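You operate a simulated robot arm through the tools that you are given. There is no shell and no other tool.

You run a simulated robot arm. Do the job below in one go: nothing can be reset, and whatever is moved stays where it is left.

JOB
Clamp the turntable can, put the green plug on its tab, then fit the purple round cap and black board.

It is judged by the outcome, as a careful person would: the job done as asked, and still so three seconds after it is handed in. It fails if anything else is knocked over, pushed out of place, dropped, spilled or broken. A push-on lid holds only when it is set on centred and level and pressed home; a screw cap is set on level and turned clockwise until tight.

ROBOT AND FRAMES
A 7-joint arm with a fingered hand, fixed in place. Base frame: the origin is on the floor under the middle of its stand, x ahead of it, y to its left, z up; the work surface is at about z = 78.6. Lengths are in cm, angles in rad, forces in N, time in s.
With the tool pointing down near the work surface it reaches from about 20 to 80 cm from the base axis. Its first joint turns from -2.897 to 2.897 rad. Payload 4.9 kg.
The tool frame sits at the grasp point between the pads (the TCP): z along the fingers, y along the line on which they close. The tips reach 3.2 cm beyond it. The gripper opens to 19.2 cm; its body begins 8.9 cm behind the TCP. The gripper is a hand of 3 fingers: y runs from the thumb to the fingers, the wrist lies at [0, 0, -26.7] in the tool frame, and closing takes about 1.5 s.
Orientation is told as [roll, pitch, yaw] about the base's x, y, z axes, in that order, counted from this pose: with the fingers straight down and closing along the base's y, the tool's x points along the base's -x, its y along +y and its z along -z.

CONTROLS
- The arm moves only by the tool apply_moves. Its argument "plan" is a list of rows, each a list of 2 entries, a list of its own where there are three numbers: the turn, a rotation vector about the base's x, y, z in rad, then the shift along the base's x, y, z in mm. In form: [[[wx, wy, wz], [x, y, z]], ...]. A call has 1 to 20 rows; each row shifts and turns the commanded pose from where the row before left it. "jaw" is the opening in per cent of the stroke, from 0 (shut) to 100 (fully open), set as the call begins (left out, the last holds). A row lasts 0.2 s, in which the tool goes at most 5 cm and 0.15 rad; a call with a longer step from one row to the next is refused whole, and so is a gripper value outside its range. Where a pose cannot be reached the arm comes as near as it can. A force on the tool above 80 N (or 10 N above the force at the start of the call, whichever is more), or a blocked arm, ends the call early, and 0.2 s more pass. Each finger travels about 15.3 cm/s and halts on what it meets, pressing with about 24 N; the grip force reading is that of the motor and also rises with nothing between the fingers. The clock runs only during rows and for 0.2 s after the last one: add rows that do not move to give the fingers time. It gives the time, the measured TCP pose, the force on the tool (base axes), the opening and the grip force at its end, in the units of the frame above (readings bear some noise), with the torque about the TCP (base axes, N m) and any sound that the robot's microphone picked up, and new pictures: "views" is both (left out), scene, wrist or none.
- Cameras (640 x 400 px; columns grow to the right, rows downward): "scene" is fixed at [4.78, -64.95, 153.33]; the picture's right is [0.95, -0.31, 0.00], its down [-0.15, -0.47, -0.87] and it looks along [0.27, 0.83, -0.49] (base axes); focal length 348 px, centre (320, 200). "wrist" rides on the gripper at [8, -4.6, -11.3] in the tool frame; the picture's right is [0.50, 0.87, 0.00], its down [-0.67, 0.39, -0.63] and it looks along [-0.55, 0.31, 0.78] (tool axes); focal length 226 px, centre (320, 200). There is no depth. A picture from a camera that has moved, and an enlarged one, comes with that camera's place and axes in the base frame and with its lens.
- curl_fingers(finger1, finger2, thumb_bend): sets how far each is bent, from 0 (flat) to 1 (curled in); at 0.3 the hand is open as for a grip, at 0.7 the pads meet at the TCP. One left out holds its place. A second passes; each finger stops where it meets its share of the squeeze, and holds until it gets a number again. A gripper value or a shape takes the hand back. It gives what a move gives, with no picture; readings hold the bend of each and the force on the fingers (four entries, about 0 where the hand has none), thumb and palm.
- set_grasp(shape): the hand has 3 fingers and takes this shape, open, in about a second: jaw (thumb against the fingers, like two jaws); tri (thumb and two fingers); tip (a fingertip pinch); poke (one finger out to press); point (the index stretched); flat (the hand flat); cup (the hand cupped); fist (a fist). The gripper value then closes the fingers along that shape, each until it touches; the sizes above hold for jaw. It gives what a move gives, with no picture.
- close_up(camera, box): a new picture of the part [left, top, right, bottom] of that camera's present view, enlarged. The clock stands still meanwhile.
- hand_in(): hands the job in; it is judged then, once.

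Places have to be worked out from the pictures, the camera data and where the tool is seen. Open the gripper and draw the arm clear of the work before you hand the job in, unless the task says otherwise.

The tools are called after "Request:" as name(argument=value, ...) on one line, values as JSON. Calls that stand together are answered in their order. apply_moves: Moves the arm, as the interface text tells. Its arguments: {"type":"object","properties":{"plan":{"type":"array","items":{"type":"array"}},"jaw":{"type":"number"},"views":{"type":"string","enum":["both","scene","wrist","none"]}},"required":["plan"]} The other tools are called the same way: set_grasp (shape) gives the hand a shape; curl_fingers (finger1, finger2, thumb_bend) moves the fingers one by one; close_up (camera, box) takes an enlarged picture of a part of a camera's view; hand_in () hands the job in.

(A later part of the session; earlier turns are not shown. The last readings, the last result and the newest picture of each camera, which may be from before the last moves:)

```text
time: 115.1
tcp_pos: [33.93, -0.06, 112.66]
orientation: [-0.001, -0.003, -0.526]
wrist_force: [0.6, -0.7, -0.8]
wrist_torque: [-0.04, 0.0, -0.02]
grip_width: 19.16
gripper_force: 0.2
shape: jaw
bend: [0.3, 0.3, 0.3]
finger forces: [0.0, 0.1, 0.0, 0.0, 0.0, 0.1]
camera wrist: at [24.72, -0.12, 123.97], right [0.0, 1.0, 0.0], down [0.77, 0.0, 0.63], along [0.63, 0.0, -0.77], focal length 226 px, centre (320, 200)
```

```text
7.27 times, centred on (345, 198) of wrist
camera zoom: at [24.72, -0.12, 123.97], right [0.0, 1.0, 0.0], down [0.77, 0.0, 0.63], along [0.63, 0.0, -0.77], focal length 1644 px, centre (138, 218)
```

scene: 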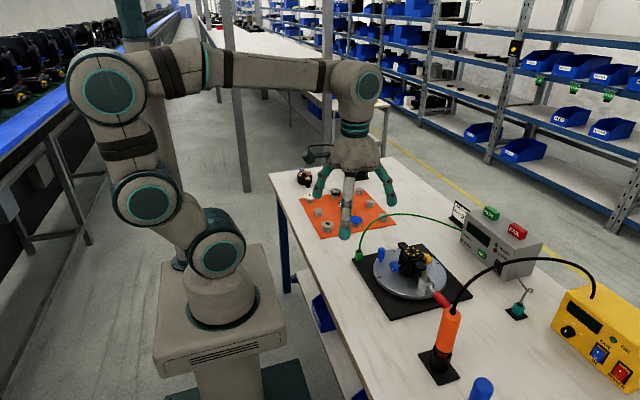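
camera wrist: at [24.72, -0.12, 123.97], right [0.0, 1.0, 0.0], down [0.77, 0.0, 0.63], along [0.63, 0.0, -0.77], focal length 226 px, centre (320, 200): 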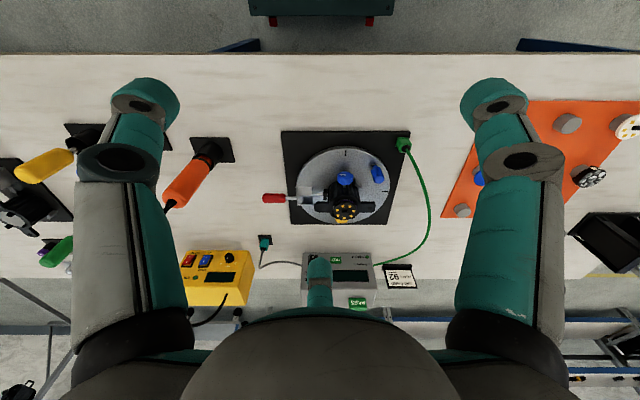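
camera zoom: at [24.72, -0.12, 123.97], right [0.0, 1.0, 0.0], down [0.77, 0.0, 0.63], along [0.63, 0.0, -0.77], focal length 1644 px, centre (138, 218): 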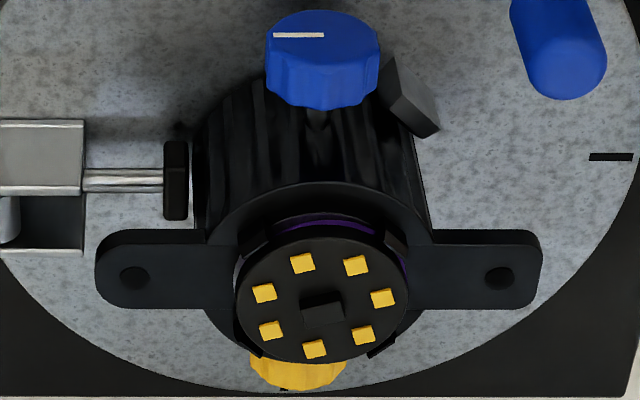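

The plug looks right, but there's a hint of a gap under its flange in the scene view. I'll take a low-angle look at its base with the wrist camera before deciding.

Request:
apply_moves(jaw=40, plan=[[[0, 0, 0], [0, 40, 0]], [[0, 0, 0], [0, 45, 0]], [[0, 0, 0], [0, 45, -30]], [[0, 0, 0], [0, 40, -40]], [[0, -0.123, 0], [0, 0, -45]], [[0, -0.123, 0], [5, 0, -45]], [[0, -0.123, 0], [5, 0, -45]], [[0, 0, 0], [10, 0, -45]], [[0, 0, 0], [0, 0, 0]], [[0, 0, 0], [0, 0, 0]]], views="wrist")

Request:
close_up(camera="wrist", box=[290, 170, 350, 215])

```text
refused: row 3 steps farther than a row can; nothing moved
```

```text
8.89 times, centred on (320, 192) of wrist
camera zoom: at [24.72, -0.12, 123.97], right [0.0, 1.0, 0.0], down [0.77, 0.0, 0.63], along [0.63, 0.0, -0.77], focal length 2009 px, centre (320, 267)
```

zoom: 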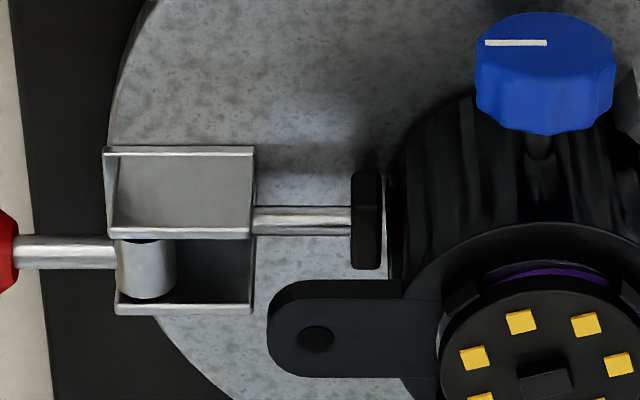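

I adjust the step sizes and take that low-angle view of the plug's base.

Request:
apply_moves(jaw=40, plan=[[[0, 0, 0], [0, 42, -15]], [[0, 0, 0], [0, 42, -25]], [[0, 0, 0], [0, 42, -25]], [[0, 0, 0], [0, 42, -25]], [[0, -0.123, 0], [5, 0, -40]], [[0, -0.123, 0], [5, 0, -40]], [[0, -0.123, 0], [5, 0, -40]], [[0, 0, 0], [5, 0, -40]], [[0, 0, 0], [0, 0, -15]], [[0, 0, 0], [0, 0, 0]], [[0, 0, 0], [0, 0, 0]]], views="wrist")

Request:
close_up(camera="wrist", box=[290, 170, 350, 215])

```text
time: 117.5
tcp_pos: [36.1, 16.93, 86.08]
orientation: [0.191, -0.321, -0.556]
wrist_force: [-1.2, -0.5, 0.8]
wrist_torque: [0.0, 0.03, 0.03]
grip_width: 7.72
gripper_force: 0.1
shape: jaw
bend: [0.41, 0.42, 0.7]
finger forces: [0.0, 0.0, 0.0, 0.0, 0.1, 0.0]
camera wrist: at [23.33, 16.97, 93.33], right [0.0, 1.0, 0.0], down [0.49, 0.0, 0.87], along [0.87, 0.0, -0.49], focal length 226 px, centre (320, 200)
```

wrist: 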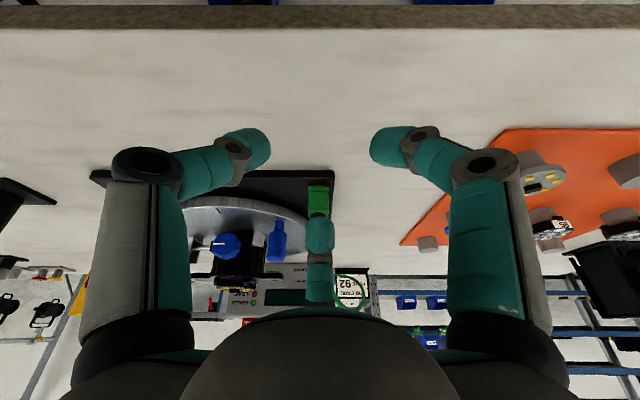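

```text
8.89 times, centred on (320, 192) of wrist
camera zoom: at [23.33, 16.97, 93.33], right [0.0, 1.0, 0.0], down [0.49, 0.0, 0.87], along [0.87, 0.0, -0.49], focal length 2009 px, centre (320, 267)
```

zoom: 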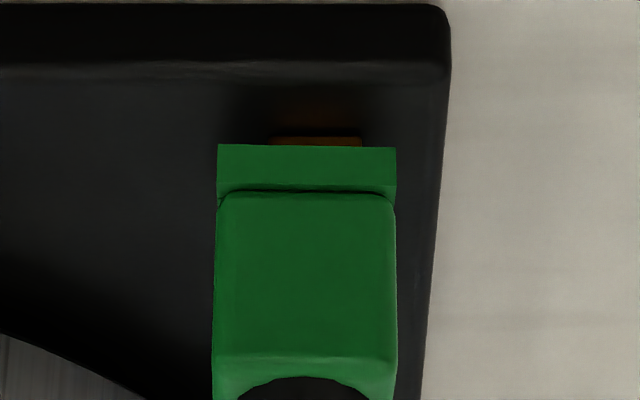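

The low view shows a strip of brass below the flange: the plug is only about half-way down the tab. I'll regrip it with the hand upright (yawed so the cable passes between fingers and clear of the peg) and push it fully home.

Request:
apply_moves(plan=[[[0, 0.123, 0], [0, 0, 35]], [[0, 0.123, 0], [0, 0, 35]], [[0, 0.123, 0], [0, 0, 35]], [[0, 0, -0.1163], [30.4, -0.5, 0]], [[0, 0, -0.1163], [30.4, -0.5, 0]], [[0, 0, -0.1163], [30.4, -0.5, 0]], [[0, 0, 0], [0, 0, 0]], [[0, 0, 0], [0, 0, 0]]], views="both")

Request:
close_up(camera="wrist", box=[260, 80, 400, 200])

Request:
close_up(camera="scene", box=[325, 200, 405, 265])

```text
time: 119.3
tcp_pos: [44.97, 16.61, 96.5]
orientation: [-0.002, -0.004, -0.875]
wrist_force: [0.3, 0.7, -0.7]
wrist_torque: [0.02, 0.0, -0.03]
grip_width: 7.69
gripper_force: 0.1
shape: jaw
bend: [0.41, 0.42, 0.7]
finger forces: [0.0, 0.1, 0.0, 0.0, 0.0, 0.1]
camera wrist: at [36.33, 19.74, 107.75], right [0.34, 0.94, 0.0], down [0.73, -0.26, 0.63], along [0.59, -0.22, -0.77], focal length 226 px, centre (320, 200)
```

scene: 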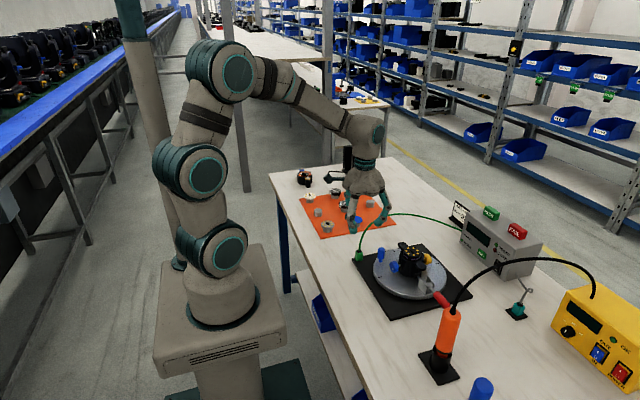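
wrist: 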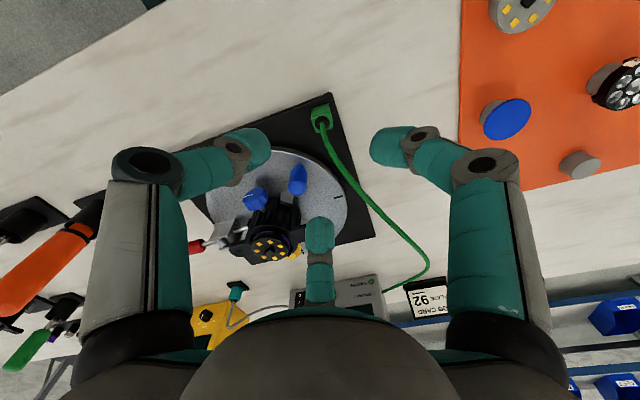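

```text
3.33 times, centred on (330, 140) of wrist
camera zoom: at [36.33, 19.74, 107.75], right [0.34, 0.94, 0.0], down [0.73, -0.26, 0.63], along [0.59, -0.22, -0.77], focal length 754 px, centre (287, 400)
```

zoom: 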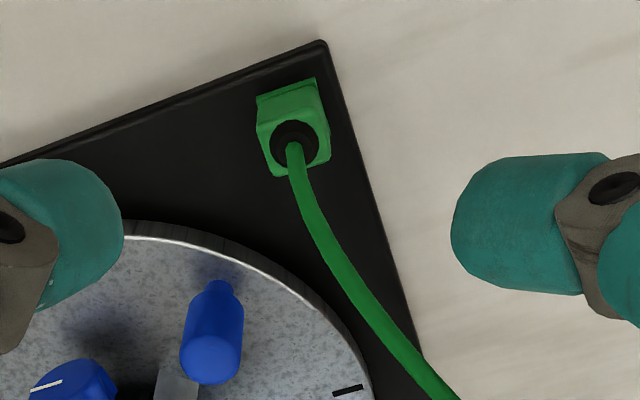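

```text
6.15 times, centred on (365, 232) of scene
camera zoom: at [4.78, -64.95, 153.33], right [0.95, -0.31, 0.0], down [-0.15, -0.47, -0.87], along [0.27, 0.83, -0.49], focal length 2145 px, centre (43, 0)
```

zoom: 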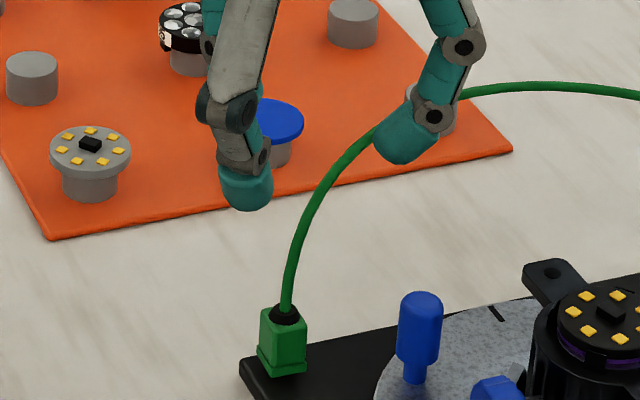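

The cable passes through a gap between fingers. I centre over the plug and lower to just above gripping height, then check.

Request:
apply_moves(plan=[[[0, 0, 0], [0.9, 3.5, -40]], [[0, 0, 0], [0, 0, -40]], [[0, 0, 0], [0, 0, -25]], [[0, 0, 0], [0, 0, 0]], [[0, 0, 0], [0, 0, 0]]], views="wrist")

Request:
close_up(camera="wrist", box=[250, 110, 400, 220])

Request:
close_up(camera="scene", box=[325, 210, 405, 275])

```text
time: 120.5
tcp_pos: [45.22, 17.06, 86.12]
orientation: [-0.001, -0.003, -0.873]
wrist_force: [-0.9, -0.4, 0.1]
wrist_torque: [-0.03, 0.02, 0.01]
grip_width: 7.68
gripper_force: 0.2
shape: jaw
bend: [0.41, 0.42, 0.7]
finger forces: [0.1, 0.0, 0.1, 0.1, 0.0, 0.0]
camera wrist: at [36.56, 20.23, 97.39], right [0.34, 0.94, 0.0], down [0.73, -0.26, 0.63], along [0.59, -0.22, -0.77], focal length 226 px, centre (320, 200)
```

wrist: 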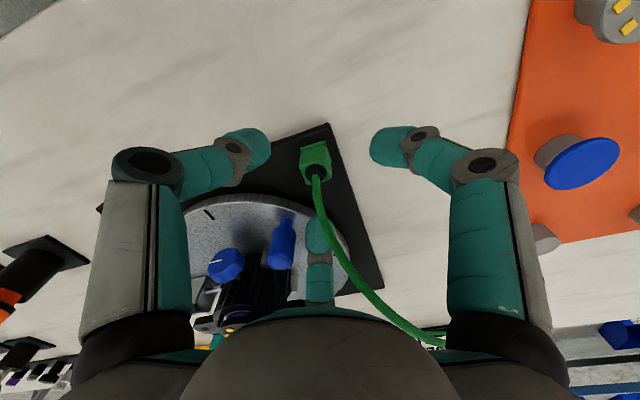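

```text
3.64 times, centred on (325, 165) of wrist
camera zoom: at [36.56, 20.23, 97.39], right [0.34, 0.94, 0.0], down [0.73, -0.26, 0.63], along [0.59, -0.22, -0.77], focal length 822 px, centre (302, 327)
```

zoom: 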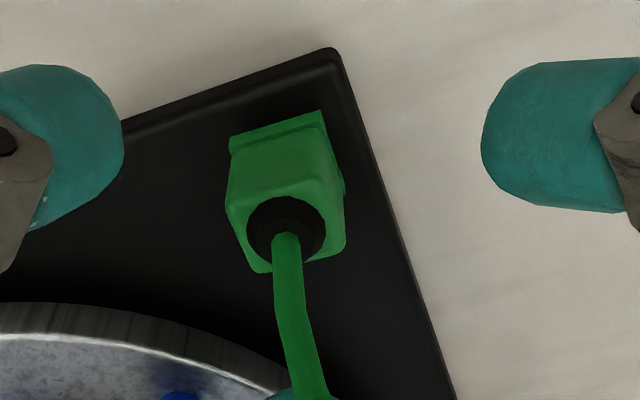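

```text
6.15 times, centred on (365, 242) of scene
camera zoom: at [4.78, -64.95, 153.33], right [0.95, -0.31, 0.0], down [-0.15, -0.47, -0.87], along [0.27, 0.83, -0.49], focal length 2145 px, centre (43, -62)
```

zoom: 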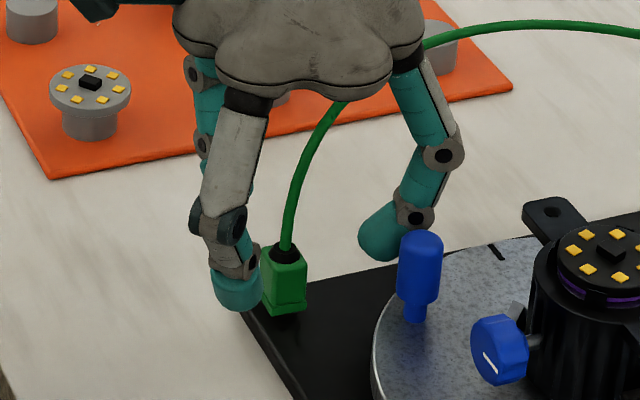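

The plug is about 1.3 mm in -x and 3.5 mm in -y from the tool axis. I correct (leaving a 1 mm bias in +y towards the tab's centre), lower to grip the body, and close.

Request:
apply_moves(plan=[[[0, 0, 0], [-1.3, -2.5, 0]], [[0, 0, 0], [0, 0, -11]], [[0, 0, 0], [0, 0, -10]], [[0, 0, 0], [0, 0, 0]], [[0, 0, 0], [0, 0, 0]]], views="none")

Request:
close_up(camera="wrist", box=[250, 110, 400, 220])

Request:
close_up(camera="scene", box=[325, 210, 405, 275])

```text
time: 121.7
tcp_pos: [45.0, 16.73, 83.94]
orientation: [-0.002, -0.003, -0.872]
wrist_force: [0.6, -0.6, 0.0]
wrist_torque: [0.0, -0.01, 0.0]
grip_width: 7.71
gripper_force: 0.1
shape: jaw
bend: [0.41, 0.42, 0.7]
finger forces: [0.0, 0.0, 0.0, 0.0, 0.1, 0.1]
```

```text
3.64 times, centred on (325, 165) of wrist
camera zoom: at [36.31, 19.91, 95.23], right [0.34, 0.94, 0.0], down [0.73, -0.26, 0.63], along [0.59, -0.22, -0.77], focal length 822 px, centre (302, 327)
```

zoom: 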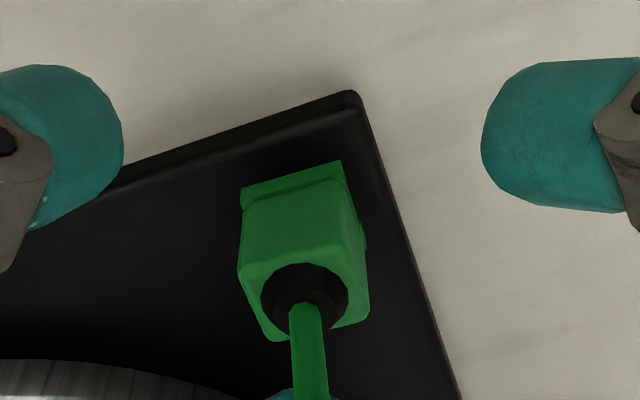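

```text
6.15 times, centred on (365, 242) of scene
camera zoom: at [4.78, -64.95, 153.33], right [0.95, -0.31, 0.0], down [-0.15, -0.47, -0.87], along [0.27, 0.83, -0.49], focal length 2145 px, centre (43, -62)
```

zoom: 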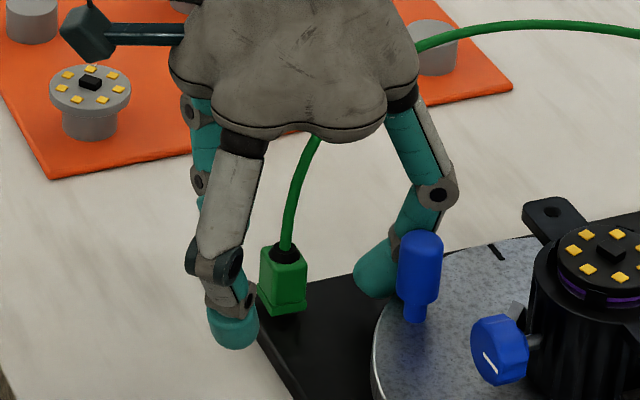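

The fingers surround the plug with the peg clear. I close on the plug.

Request:
apply_moves(jaw=0, plan=[[[0, 0, 0], [0, 0, 0]], [[0, 0, 0], [0, 0, 0]], [[0, 0, 0], [0, 0, 0]], [[0, 0, 0], [0, 0, 0]], [[0, 0, 0], [0, 0, 0]], [[0, 0, 0], [0, 0, 0]], [[0, 0, 0], [0, 0, 0]]], views="none")

Request:
close_up(camera="wrist", box=[250, 110, 400, 220])

Request:
close_up(camera="scene", box=[345, 230, 385, 275])

```text
time: 123.3
tcp_pos: [45.03, 16.7, 84.05]
orientation: [-0.003, -0.005, -0.873]
wrist_force: [2.5, 0.8, -0.7]
wrist_torque: [0.02, -0.11, -0.04]
grip_width: 1.85
gripper_force: 24.0
shape: jaw
bend: [0.74, 0.74, 0.7]
finger forces: [20.0, 22.9, 0.0, 0.0, 17.5, 0.1]
```

```text
3.64 times, centred on (325, 165) of wrist
camera zoom: at [36.32, 19.91, 95.24], right [0.34, 0.94, 0.0], down [0.73, -0.26, 0.63], along [0.59, -0.22, -0.77], focal length 822 px, centre (302, 327)
```

zoom: 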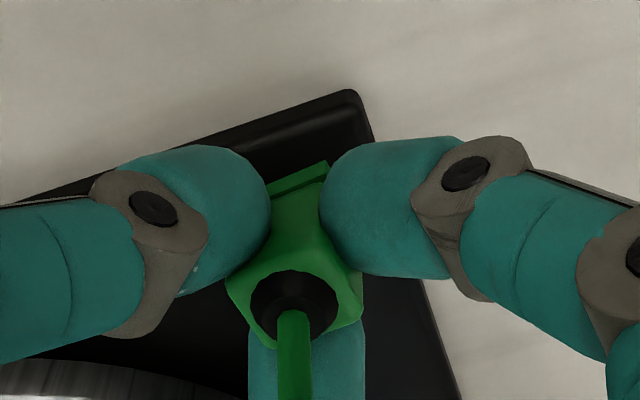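

```text
8.89 times, centred on (365, 252) of scene
camera zoom: at [4.78, -64.95, 153.33], right [0.95, -0.31, 0.0], down [-0.15, -0.47, -0.87], along [0.27, 0.83, -0.49], focal length 3098 px, centre (-80, -267)
```

zoom: 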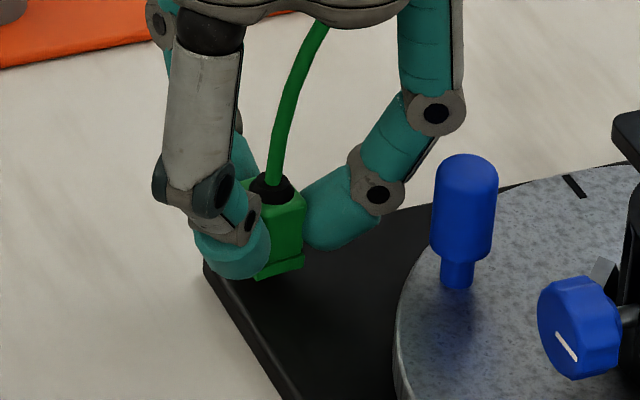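

The plug is gripped firmly. I push down in 1 mm steps and watch.

Request:
apply_moves(plan=[[[0, 0, 0], [0, 0, -1]], [[0, 0, 0], [0, 0, -1]], [[0, 0, 0], [0, 0, -1]], [[0, 0, 0], [0, 0, 0]]], views="none")

Request:
close_up(camera="scene", box=[345, 230, 385, 275])

```text
time: 124.3
tcp_pos: [45.08, 16.65, 83.76]
orientation: [0.0, -0.001, -0.872]
wrist_force: [-5.9, 1.2, 19.1]
wrist_torque: [-0.12, 0.14, -0.1]
grip_width: 1.9
gripper_force: 23.8
shape: jaw
bend: [0.74, 0.74, 0.69]
finger forces: [23.0, 23.7, 0.1, 0.1, 26.4, 0.0]
```

```text
8.89 times, centred on (365, 252) of scene
camera zoom: at [4.78, -64.95, 153.33], right [0.95, -0.31, 0.0], down [-0.15, -0.47, -0.87], along [0.27, 0.83, -0.49], focal length 3098 px, centre (-80, -267)
```

zoom: 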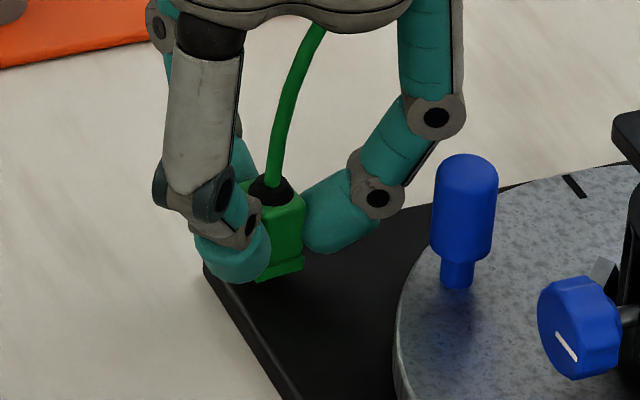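

It moved a little with 19 N. I continue another few millimetres.

Request:
apply_moves(plan=[[[0, 0, 0], [0, 0, -1]], [[0, 0, 0], [0, 0, -1]], [[0, 0, 0], [0, 0, -1]], [[0, 0, 0], [0, 0, 0]]], views="none")

Request:
close_up(camera="scene", box=[345, 230, 385, 275])

Request:
close_up(camera="wrist", box=[250, 110, 400, 220])

```text
time: 125.3
tcp_pos: [45.2, 16.77, 83.56]
orientation: [0.004, -0.005, -0.872]
wrist_force: [-13.8, 4.0, 46.9]
wrist_torque: [-0.15, 0.4, -0.25]
grip_width: 2.13
gripper_force: 24.3
shape: jaw
bend: [0.75, 0.75, 0.67]
finger forces: [28.9, 26.6, 0.0, 0.1, 36.6, 0.0]
```

```text
8.89 times, centred on (365, 252) of scene
camera zoom: at [4.78, -64.95, 153.33], right [0.95, -0.31, 0.0], down [-0.15, -0.47, -0.87], along [0.27, 0.83, -0.49], focal length 3098 px, centre (-80, -267)
```

zoom: 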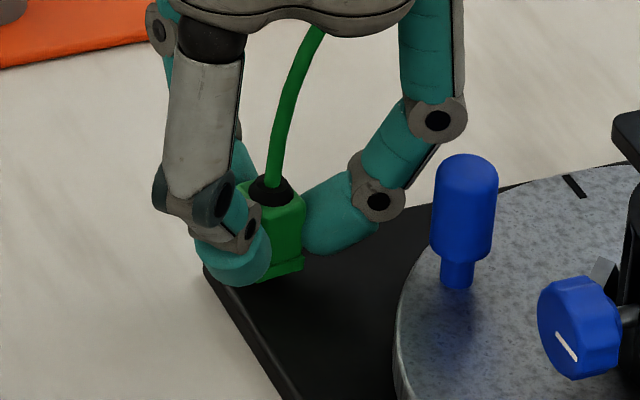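

```text
3.64 times, centred on (325, 165) of wrist
camera zoom: at [36.4, 19.95, 94.84], right [0.34, 0.94, 0.0], down [0.73, -0.26, 0.64], along [0.6, -0.22, -0.77], focal length 822 px, centre (302, 327)
```

zoom: 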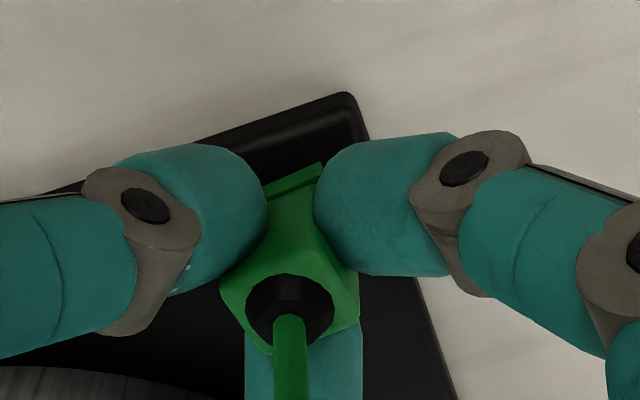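

The plug doesn't budge at 47 N: it dropped freely earlier and then met a hard stop, so it is bottomed on the tab. I release it in place and rise.

Request:
apply_moves(jaw=40, plan=[[[0, 0, 0], [0, 0, 0]], [[0, 0, 0], [0, 0, 0]], [[0, 0, 0], [0, 0, 0]], [[0, 0, 0], [0, 0, 0]], [[0, 0, 0], [0, 0, 20]], [[0, 0, 0], [0, 0, 35]], [[0, 0, 0], [0, 0, 40]], [[0, 0, 0], [0, 0, 40]], [[0, 0, 0], [0, 0, 0]]], views="both")

Request:
close_up(camera="scene", box=[345, 230, 385, 275])

Request:
close_up(camera="wrist", box=[295, 85, 345, 125])

```text
time: 127.3
tcp_pos: [44.92, 16.57, 96.93]
orientation: [-0.002, -0.003, -0.874]
wrist_force: [-0.4, -0.2, 0.0]
wrist_torque: [0.0, 0.02, -0.02]
grip_width: 7.66
gripper_force: 0.0
shape: jaw
bend: [0.42, 0.42, 0.7]
finger forces: [0.1, 0.0, 0.0, 0.1, 0.0, 0.0]
camera wrist: at [36.21, 19.91, 108.13], right [0.34, 0.94, 0.0], down [0.73, -0.26, 0.63], along [0.59, -0.22, -0.77], focal length 226 px, centre (320, 200)
```

scene: 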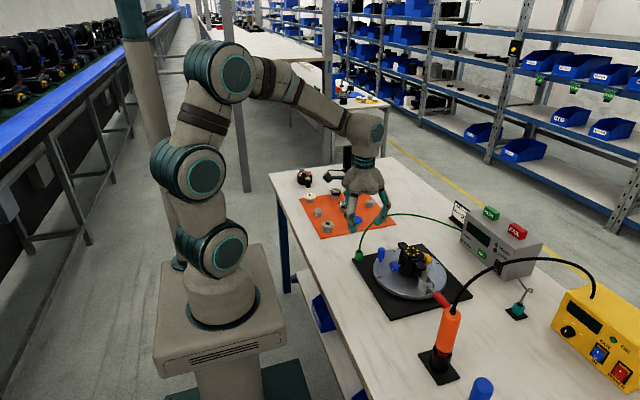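
wrist: 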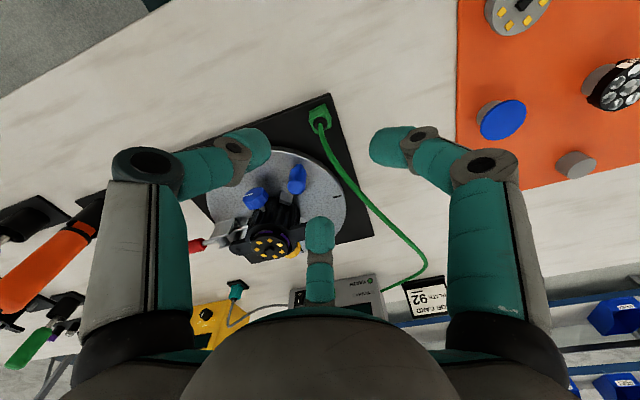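

```text
8.89 times, centred on (365, 252) of scene
camera zoom: at [4.78, -64.95, 153.33], right [0.95, -0.31, 0.0], down [-0.15, -0.47, -0.87], along [0.27, 0.83, -0.49], focal length 3098 px, centre (-80, -267)
```

zoom: 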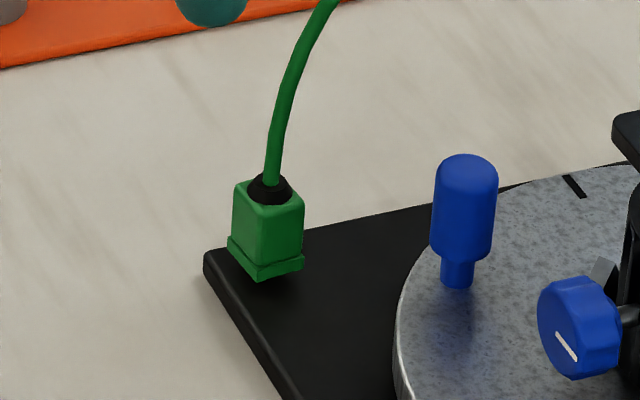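

```text
10.00 times, centred on (320, 105) of wrist
camera zoom: at [36.21, 19.91, 108.13], right [0.34, 0.94, 0.0], down [0.73, -0.26, 0.63], along [0.59, -0.22, -0.77], focal length 2261 px, centre (320, 1150)
```

zoom: 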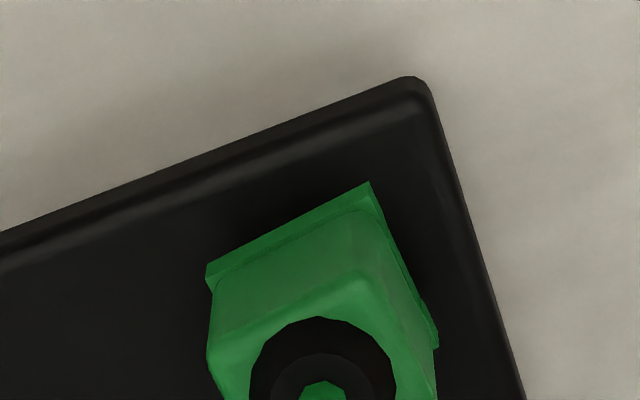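

The plug still stands upright at the same height, just turned a few degrees. I take one more low-angle look at its base to make sure of its seating.

Request:
apply_moves(plan=[[[0, 0, 0.1163], [-30, 1, 0]], [[0, 0, 0.1163], [-30, 1, 0]], [[0, 0, 0.1163], [-29, 1, 0]], [[0, -0.123, 0], [0, 0, -36]], [[0, -0.123, 0], [0, 0, -36]], [[0, -0.123, 0], [0, 0, -36]], [[0, 0, 0], [0, 0, 0]], [[0, 0, 0], [0, 0, 0]]], views="none")

Request:
close_up(camera="wrist", box=[290, 170, 350, 215])

```text
time: 129.1
tcp_pos: [36.14, 17.06, 86.37]
orientation: [0.189, -0.322, -0.556]
wrist_force: [-0.1, -0.6, 0.0]
wrist_torque: [-0.01, -0.01, -0.02]
grip_width: 7.65
gripper_force: 0.0
shape: jaw
bend: [0.42, 0.42, 0.7]
finger forces: [0.0, 0.0, 0.0, 0.1, 0.1, 0.0]
```

```text
8.89 times, centred on (320, 192) of wrist
camera zoom: at [23.38, 17.09, 93.57], right [0.0, 1.0, 0.0], down [0.49, 0.0, 0.87], along [0.87, 0.0, -0.49], focal length 2009 px, centre (320, 267)
```

zoom: 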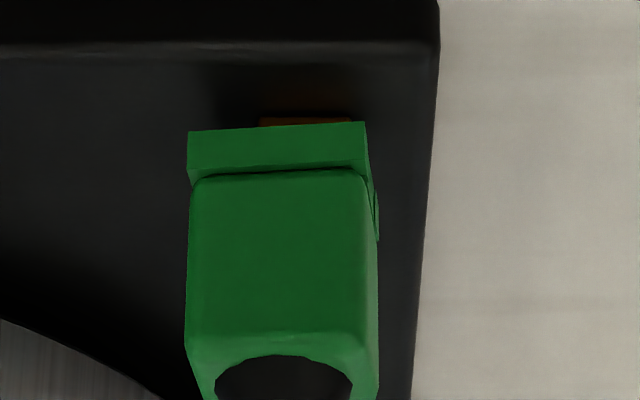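

The plug is engaged on the tab but sits about 3 mm off-centre in -y after that grip. I'll recentre it with a symmetric, upright grip directly over the tab's centre (no pressing), then release.

Request:
apply_moves(plan=[[[0, 0.123, 0], [0, 0, 36]], [[0, 0.123, 0], [0, 0, 36]], [[0, 0.123, 0], [0, 0, 36]], [[0, 0, 0], [30.2, -0.5, 0]], [[0, 0, 0], [30.2, -0.5, 0]], [[0, 0, 0], [30.2, -0.5, 0]], [[0, 0, 0], [0, 0, -40]], [[0, 0, 0], [0, 0, -40]], [[0, 0, 0], [0, 0, -25]], [[0, 0, 0], [0, 0, 0]], [[0, 0, 0], [0, 0, 0]]], views="wrist")

Request:
close_up(camera="wrist", box=[250, 110, 400, 220])

Request:
close_up(camera="scene", box=[325, 210, 405, 275])

```text
time: 131.5
tcp_pos: [45.06, 17.11, 86.58]
orientation: [-0.003, -0.004, -0.525]
wrist_force: [-0.8, -0.2, -0.1]
wrist_torque: [-0.03, 0.02, 0.0]
grip_width: 7.67
gripper_force: 0.0
shape: jaw
bend: [0.42, 0.42, 0.7]
finger forces: [0.0, 0.0, 0.0, 0.1, 0.1, 0.0]
camera wrist: at [35.93, 17.1, 97.81], right [0.0, 1.0, 0.0], down [0.77, 0.0, 0.63], along [0.63, 0.0, -0.77], focal length 226 px, centre (320, 200)
```

wrist: 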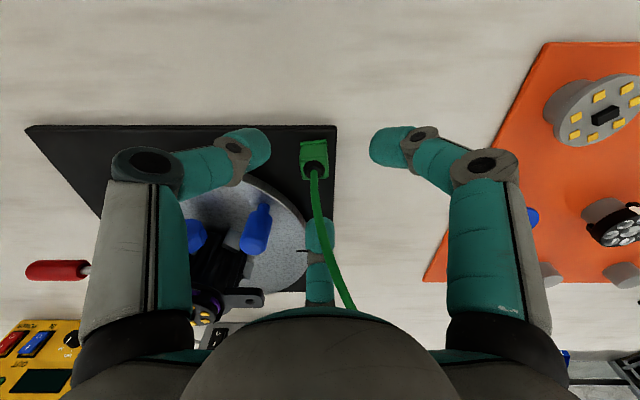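

```text
3.64 times, centred on (325, 165) of wrist
camera zoom: at [35.93, 17.1, 97.81], right [0.0, 1.0, 0.0], down [0.77, 0.0, 0.63], along [0.63, 0.0, -0.77], focal length 822 px, centre (302, 327)
```

zoom: 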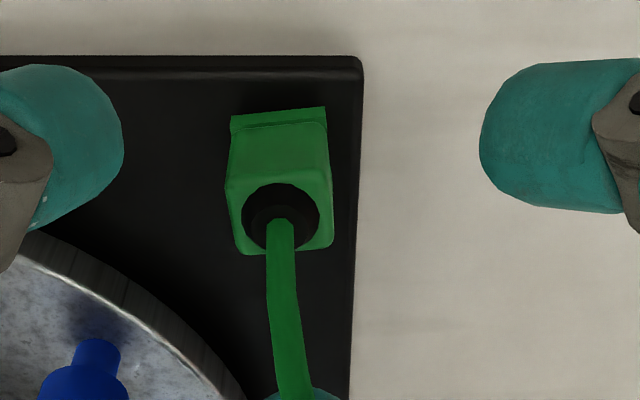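

```text
6.15 times, centred on (365, 242) of scene
camera zoom: at [4.78, -64.95, 153.33], right [0.95, -0.31, 0.0], down [-0.15, -0.47, -0.87], along [0.27, 0.83, -0.49], focal length 2145 px, centre (43, -62)
```

zoom: 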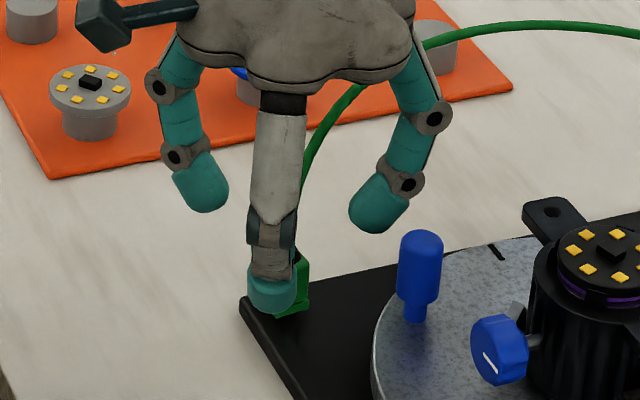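

I shift to put the tool axis over the tab's centre and lower to grip height, checking before closing.

Request:
apply_moves(plan=[[[0, 0, 0], [-1.2, -1.7, 0]], [[0, 0, 0], [0, 0, -13]], [[0, 0, 0], [0, 0, -12]], [[0, 0, 0], [0, 0, 0]], [[0, 0, 0], [0, 0, 0]], [[0, 0, 0], [0, 0, 0]]], views="none")

Request:
close_up(camera="wrist", box=[250, 110, 400, 220])

```text
time: 132.9
tcp_pos: [45.07, 16.69, 83.97]
orientation: [-0.002, -0.005, -0.524]
wrist_force: [0.1, -0.1, -0.6]
wrist_torque: [0.04, -0.01, -0.01]
grip_width: 7.66
gripper_force: 0.1
shape: jaw
bend: [0.42, 0.42, 0.7]
finger forces: [0.1, 0.0, 0.0, 0.1, 0.0, 0.0]
```

```text
3.64 times, centred on (325, 165) of wrist
camera zoom: at [35.76, 16.74, 95.21], right [0.0, 1.0, 0.0], down [0.77, 0.0, 0.63], along [0.63, 0.0, -0.77], focal length 822 px, centre (302, 327)
```

zoom: 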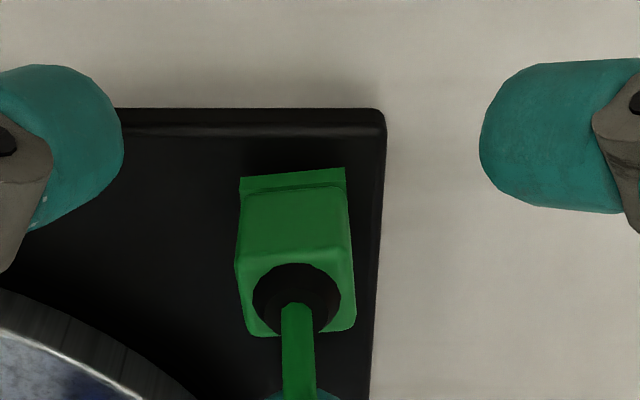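

The plug reads only about 1 mm in -y of the axis, so I shift another 1.7 mm in +y (0.9 mm in +x) to be over the tab's centre, then close softly and re-open.

Request:
apply_moves(plan=[[[0, 0, 0], [0.9, 1.7, 0]], [[0, 0, 0], [0, 0, 0]], [[0, 0, 0], [0, 0, 0]], [[0, 0, 0], [0, 0, 0]]], views="none")

Request:
apply_moves(jaw=8, plan=[[[0, 0, 0], [0, 0, 0]], [[0, 0, 0], [0, 0, 0]], [[0, 0, 0], [0, 0, 0]], [[0, 0, 0], [0, 0, 0]], [[0, 0, 0], [0, 0, 0]], [[0, 0, 0], [0, 0, 0]], [[0, 0, 0], [0, 0, 0]]], views="none")

Request:
close_up(camera="wrist", box=[250, 110, 400, 220])

```text
time: 133.9
tcp_pos: [45.23, 16.9, 84.0]
orientation: [-0.001, -0.003, -0.526]
wrist_force: [-0.9, 0.8, 0.0]
wrist_torque: [0.01, -0.02, -0.01]
grip_width: 7.66
gripper_force: 0.1
shape: jaw
bend: [0.42, 0.42, 0.7]
finger forces: [0.0, 0.0, 0.0, 0.0, 0.0, 0.0]
```

```text
time: 135.5
tcp_pos: [45.27, 16.79, 83.85]
orientation: [-0.001, -0.003, -0.525]
wrist_force: [-4.8, -1.1, -2.8]
wrist_torque: [-0.02, 0.17, -0.04]
grip_width: 1.83
gripper_force: 24.1
shape: jaw
bend: [0.74, 0.74, 0.7]
finger forces: [20.9, 19.3, 0.0, 0.0, 24.7, 0.0]
```

```text
3.64 times, centred on (325, 165) of wrist
camera zoom: at [35.91, 16.85, 95.2], right [0.0, 1.0, 0.0], down [0.77, 0.0, 0.63], along [0.63, 0.0, -0.77], focal length 822 px, centre (302, 327)
```

zoom: 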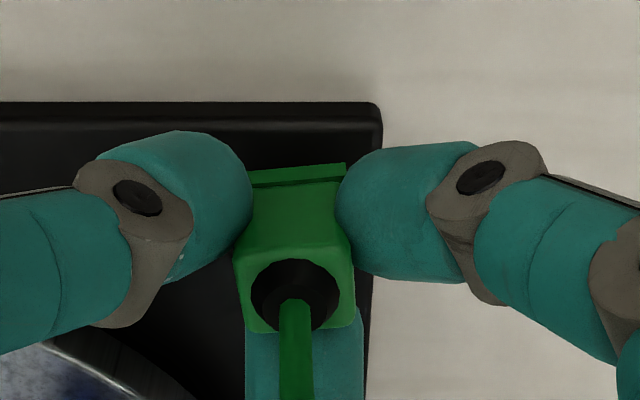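

Gripped; I gently turn it back about 6° and shift 1.5 mm in +y to square and centre it on the tab, then release.

Request:
apply_moves(plan=[[[0, 0, -0.05], [0, 0.7, 0]], [[0, 0, -0.05], [0, 0.8, 0]], [[0, 0, 0], [0, 0, 0]], [[0, 0, 0], [0, 0, 0]]], views="none")

Request:
close_up(camera="wrist", box=[250, 110, 400, 220])

```text
time: 136.5
tcp_pos: [45.12, 16.98, 84.0]
orientation: [-0.001, -0.002, -0.625]
wrist_force: [-2.6, -1.3, 0.4]
wrist_torque: [-0.07, 0.13, -0.02]
grip_width: 1.83
gripper_force: 24.3
shape: jaw
bend: [0.74, 0.74, 0.7]
finger forces: [20.9, 20.3, 0.1, 0.1, 25.3, 0.1]
```

```text
3.64 times, centred on (325, 165) of wrist
camera zoom: at [35.99, 17.92, 95.22], right [0.1, 0.99, 0.0], down [0.77, -0.08, 0.63], along [0.63, -0.07, -0.77], focal length 822 px, centre (302, 327)
```

zoom: 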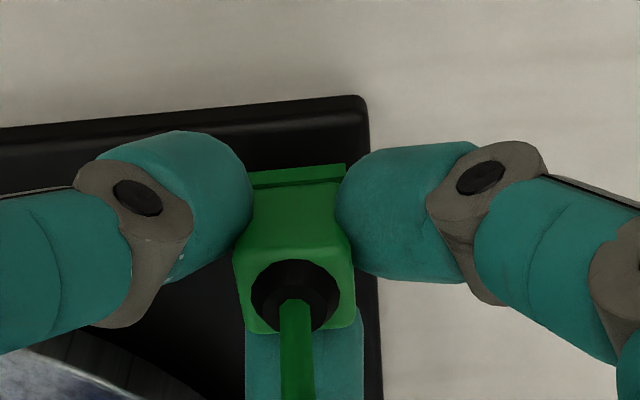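

The plug's flange is now parallel to the plate edge. I release and rise straight up.

Request:
apply_moves(jaw=40, plan=[[[0, 0, 0], [0, 0, 0]], [[0, 0, 0], [0, 0, 0]], [[0, 0, 0], [0, 0, 0]], [[0, 0, 0], [0, 0, 0]], [[0, 0, 0], [0, 0, 25]], [[0, 0, 0], [0, 0, 35]], [[0, 0, 0], [0, 0, 40]], [[0, 0, 0], [0, 0, 30]], [[0, 0, 0.1], [-30, -1, 0]], [[0, 0, 0], [-30, 0, 0]], [[0, 0, 0], [-29, 1, 0]], [[0, -0.123, 0], [0, 0, -36]], [[0, -0.123, 0], [0, 0, -36]], [[0, -0.123, 0], [0, 0, -36]], [[0, 0, 0], [0, 0, 0]], [[0, 0, 0], [0, 0, 0]]], views="none")

Request:
close_up(camera="wrist", box=[290, 165, 350, 210])

Request:
close_up(camera="scene", box=[345, 230, 385, 275])

```text
time: 139.9
tcp_pos: [36.43, 16.9, 86.05]
orientation: [0.19, -0.322, -0.558]
wrist_force: [-0.4, -0.7, 0.5]
wrist_torque: [0.01, 0.01, 0.02]
grip_width: 7.67
gripper_force: 0.1
shape: jaw
bend: [0.42, 0.42, 0.7]
finger forces: [0.0, 0.0, 0.1, 0.1, 0.0, 0.1]
```

```text
8.89 times, centred on (320, 188) of wrist
camera zoom: at [23.73, 16.9, 93.2], right [0.0, 1.0, 0.0], down [0.49, 0.0, 0.87], along [0.87, 0.0, -0.49], focal length 2009 px, centre (320, 311)
```

zoom: 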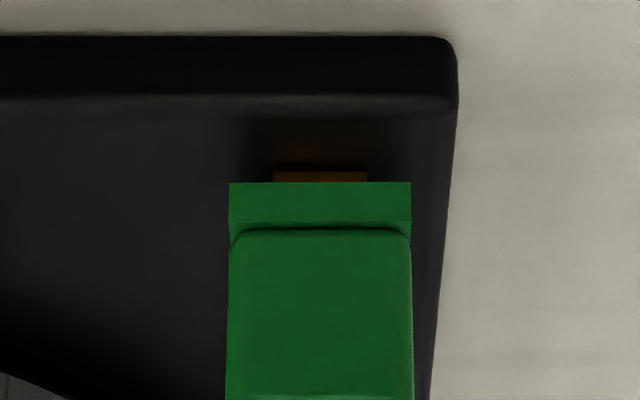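

```text
8.89 times, centred on (365, 252) of scene
camera zoom: at [4.78, -64.95, 153.33], right [0.95, -0.31, 0.0], down [-0.15, -0.47, -0.87], along [0.27, 0.83, -0.49], focal length 3098 px, centre (-80, -267)
```

zoom: 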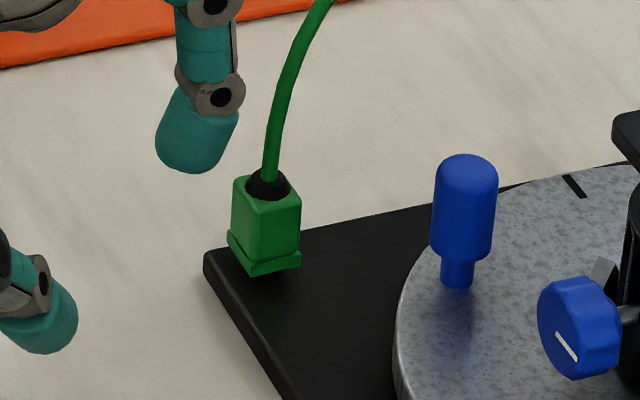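

The plug is now perfectly centred and square on the tab, but the brass strip still shows: it sits in by about the flange depth. Now that it's aligned I'll grip it once more and press straight down to see if it goes further.

Request:
apply_moves(plan=[[[0, 0.123, 0], [0, 0, 36]], [[0, 0.123, 0], [0, 0, 36]], [[0, 0.123, 0], [0, 0, 36]], [[0, 0, 0], [29.2, 0, 0]], [[0, 0, 0], [29.2, 0, 0]], [[0, 0, 0], [29.2, 0, 0]], [[0, 0, 0], [0, 0, -40]], [[0, 0, 0], [0, 0, -40]], [[0, 0, 0], [0, 0, -30]], [[0, 0, 0], [0, 0, -18]], [[0, 0, 0], [0, 0, 0]], [[0, 0, 0], [0, 0, 0]]], views="none")

Request:
close_up(camera="wrist", box=[250, 110, 400, 220])

```text
time: 142.5
tcp_pos: [45.14, 16.89, 84.06]
orientation: [-0.002, -0.003, -0.524]
wrist_force: [0.9, 0.0, -0.6]
wrist_torque: [0.01, 0.0, 0.0]
grip_width: 7.67
gripper_force: 0.1
shape: jaw
bend: [0.42, 0.42, 0.7]
finger forces: [0.0, 0.0, 0.1, 0.1, 0.0, 0.0]
```

```text
3.64 times, centred on (325, 165) of wrist
camera zoom: at [35.93, 16.97, 95.41], right [0.0, 1.0, 0.0], down [0.77, 0.0, 0.63], along [0.63, 0.0, -0.77], focal length 822 px, centre (302, 327)
```

zoom: 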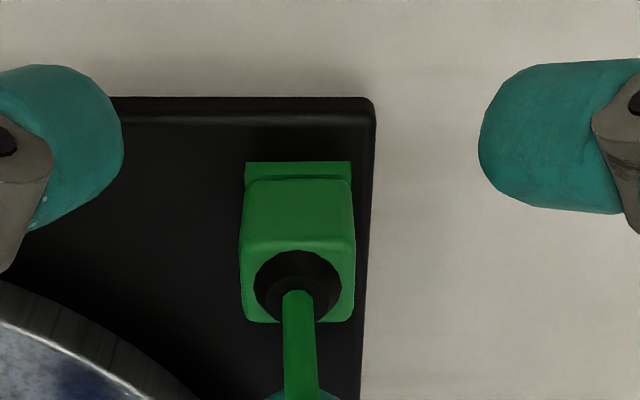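

The plug is 1.5 mm in -x and 1 mm in -y of the axis. I shift to match, close, and then press straight down in small steps.

Request:
apply_moves(plan=[[[0, 0, 0], [-1.5, -1.0, 0]], [[0, 0, 0], [0, 0, 0]], [[0, 0, 0], [0, 0, 0]]], views="none")

Request:
apply_moves(jaw=0, plan=[[[0, 0, 0], [0, 0, 0]], [[0, 0, 0], [0, 0, 0]], [[0, 0, 0], [0, 0, 0]], [[0, 0, 0], [0, 0, 0]], [[0, 0, 0], [0, 0, 0]], [[0, 0, 0], [0, 0, 0]], [[0, 0, 0], [0, 0, 0]]], views="none")

Request:
close_up(camera="wrist", box=[250, 110, 400, 220])

```text
time: 143.3
tcp_pos: [44.95, 16.7, 84.15]
orientation: [-0.002, -0.003, -0.526]
wrist_force: [0.1, -1.1, 0.0]
wrist_torque: [-0.03, 0.0, 0.01]
grip_width: 7.65
gripper_force: 0.0
shape: jaw
bend: [0.42, 0.42, 0.7]
finger forces: [0.1, 0.0, 0.0, 0.0, 0.0, 0.0]
```

```text
time: 144.9
tcp_pos: [45.05, 16.77, 84.17]
orientation: [-0.002, -0.002, -0.525]
wrist_force: [0.2, -0.5, 0.1]
wrist_torque: [0.02, 0.02, -0.03]
grip_width: 2.01
gripper_force: 23.9
shape: jaw
bend: [0.74, 0.74, 0.7]
finger forces: [21.8, 21.3, 0.1, 0.1, 22.1, 0.1]
```

```text
3.64 times, centred on (325, 165) of wrist
camera zoom: at [35.68, 16.88, 95.44], right [0.0, 1.0, 0.0], down [0.77, 0.0, 0.63], along [0.63, 0.0, -0.77], focal length 822 px, centre (302, 327)
```

zoom: 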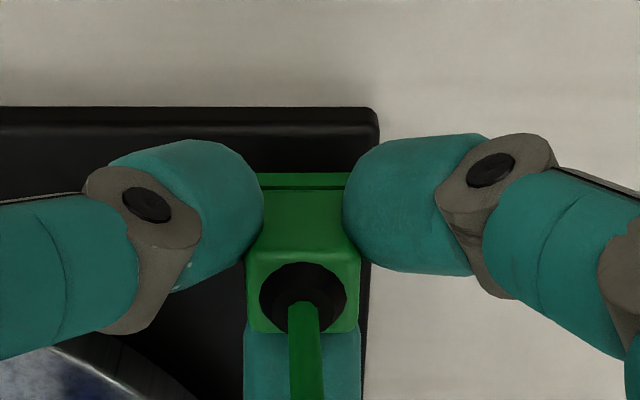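

A clean, symmetric grip with no side force. Now I press straight down.

Request:
apply_moves(plan=[[[0, 0, 0], [0, 0, -1.5]], [[0, 0, 0], [0, 0, -1.5]], [[0, 0, 0], [0, 0, -1]], [[0, 0, 0], [0, 0, 0]]], views="none")

Request:
close_up(camera="wrist", box=[250, 110, 400, 220])

```text
time: 145.9
tcp_pos: [44.96, 16.81, 83.93]
orientation: [-0.001, -0.004, -0.522]
wrist_force: [-4.7, -6.8, 31.9]
wrist_torque: [-0.25, 0.21, 0.0]
grip_width: 2.15
gripper_force: 24.0
shape: jaw
bend: [0.75, 0.75, 0.69]
finger forces: [26.0, 25.3, 0.0, 0.0, 32.7, 0.0]
```

```text
3.64 times, centred on (325, 165) of wrist
camera zoom: at [35.69, 16.94, 95.17], right [0.0, 1.0, 0.0], down [0.77, 0.0, 0.64], along [0.64, 0.0, -0.77], focal length 822 px, centre (302, 327)
```

zoom: 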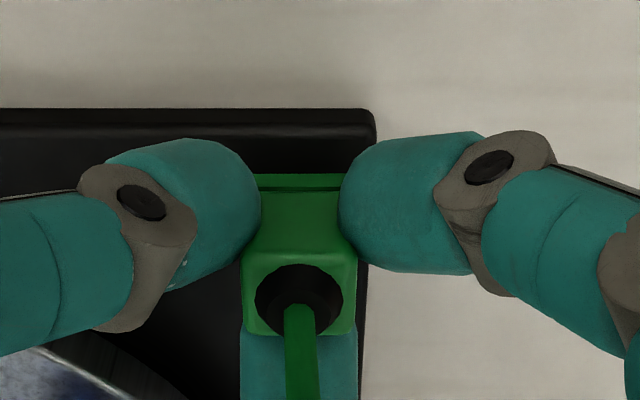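

It holds firm at 32 N. I try a tiny 1 mm wiggle under this light load in case the tab only needs to find a deeper slot.

Request:
apply_moves(plan=[[[0, 0, 0], [0.8, 0, 0]], [[0, 0, 0], [-1.6, 0, 0]], [[0, 0, 0], [0.8, 0.8, 0]], [[0, 0, 0], [0, -1.6, 0]], [[0, 0, 0], [0, 0.8, 0]], [[0, 0, 0], [0, 0, 0]]], views="none")

Request:
close_up(camera="wrist", box=[250, 110, 400, 220])

```text
time: 147.3
tcp_pos: [44.84, 16.89, 83.79]
orientation: [0.0, -0.007, -0.525]
wrist_force: [-1.5, 0.0, 35.6]
wrist_torque: [-0.05, 0.1, -0.02]
grip_width: 2.25
gripper_force: 23.8
shape: jaw
bend: [0.75, 0.75, 0.68]
finger forces: [29.2, 29.0, 0.0, 0.0, 29.0, 0.0]
```

```text
3.64 times, centred on (325, 165) of wrist
camera zoom: at [35.71, 16.91, 95.12], right [0.0, 1.0, 0.0], down [0.77, 0.0, 0.63], along [0.63, 0.0, -0.77], focal length 822 px, centre (302, 327)
```

zoom: 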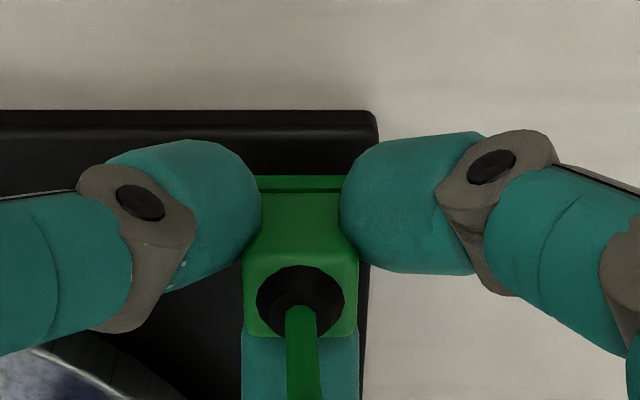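

No further travel: the plug is bottomed on the tab. I release it gently and rise clear, then check it once more.

Request:
apply_moves(jaw=40, plan=[[[0, 0, 0], [0, 0, 0]], [[0, 0, 0], [0, 0, 0]], [[0, 0, 0], [0, 0, 0]], [[0, 0, 0], [0, 0, 0]], [[0, 0, 0], [0, 0, 25]], [[0, 0, 0], [0, 0, 35]], [[0, 0, 0], [0, 0, 40]], [[0, 0, 0], [0, 0, 30]], [[0, 0, 0], [-30, 0, 0]], [[0, 0, 0], [-30, 0, 0]], [[0, 0, 0], [-29, 1, 0]], [[0, -0.123, 0], [0, 0, -36]], [[0, -0.123, 0], [0, 0, -36]], [[0, -0.123, 0], [0, 0, -36]], [[0, 0, 0], [0, 0, 0]], [[0, 0, 0], [0, 0, 0]]], views="none")

Request:
close_up(camera="wrist", box=[290, 165, 350, 210])

Request:
close_up(camera="scene", box=[345, 230, 385, 275])

```text
time: 150.7
tcp_pos: [36.19, 17.0, 86.03]
orientation: [0.191, -0.321, -0.554]
wrist_force: [0.4, 0.3, 0.7]
wrist_torque: [0.02, -0.01, 0.04]
grip_width: 7.66
gripper_force: 0.2
shape: jaw
bend: [0.42, 0.42, 0.7]
finger forces: [0.0, 0.0, 0.0, 0.1, 0.0, 0.0]
```

```text
8.89 times, centred on (320, 188) of wrist
camera zoom: at [23.5, 17.14, 93.2], right [0.0, 1.0, 0.0], down [0.49, 0.0, 0.87], along [0.87, 0.0, -0.49], focal length 2009 px, centre (320, 311)
```

zoom: 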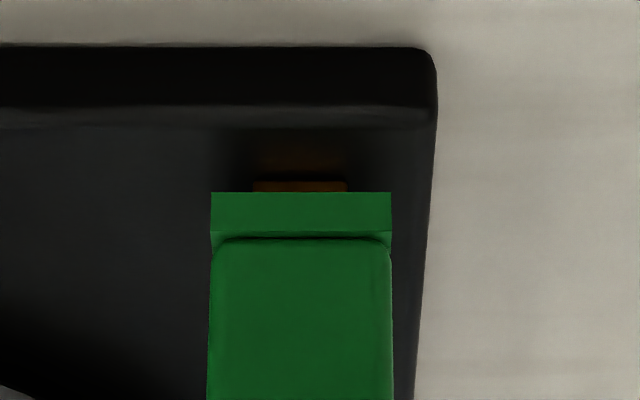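

```text
8.89 times, centred on (365, 252) of scene
camera zoom: at [4.78, -64.95, 153.33], right [0.95, -0.31, 0.0], down [-0.15, -0.47, -0.87], along [0.27, 0.83, -0.49], focal length 3098 px, centre (-80, -267)
```

zoom: 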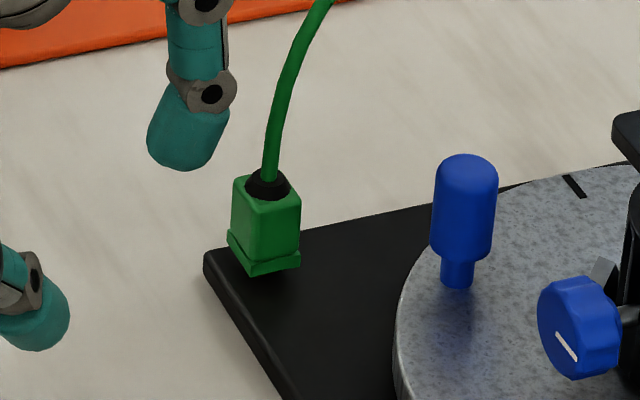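

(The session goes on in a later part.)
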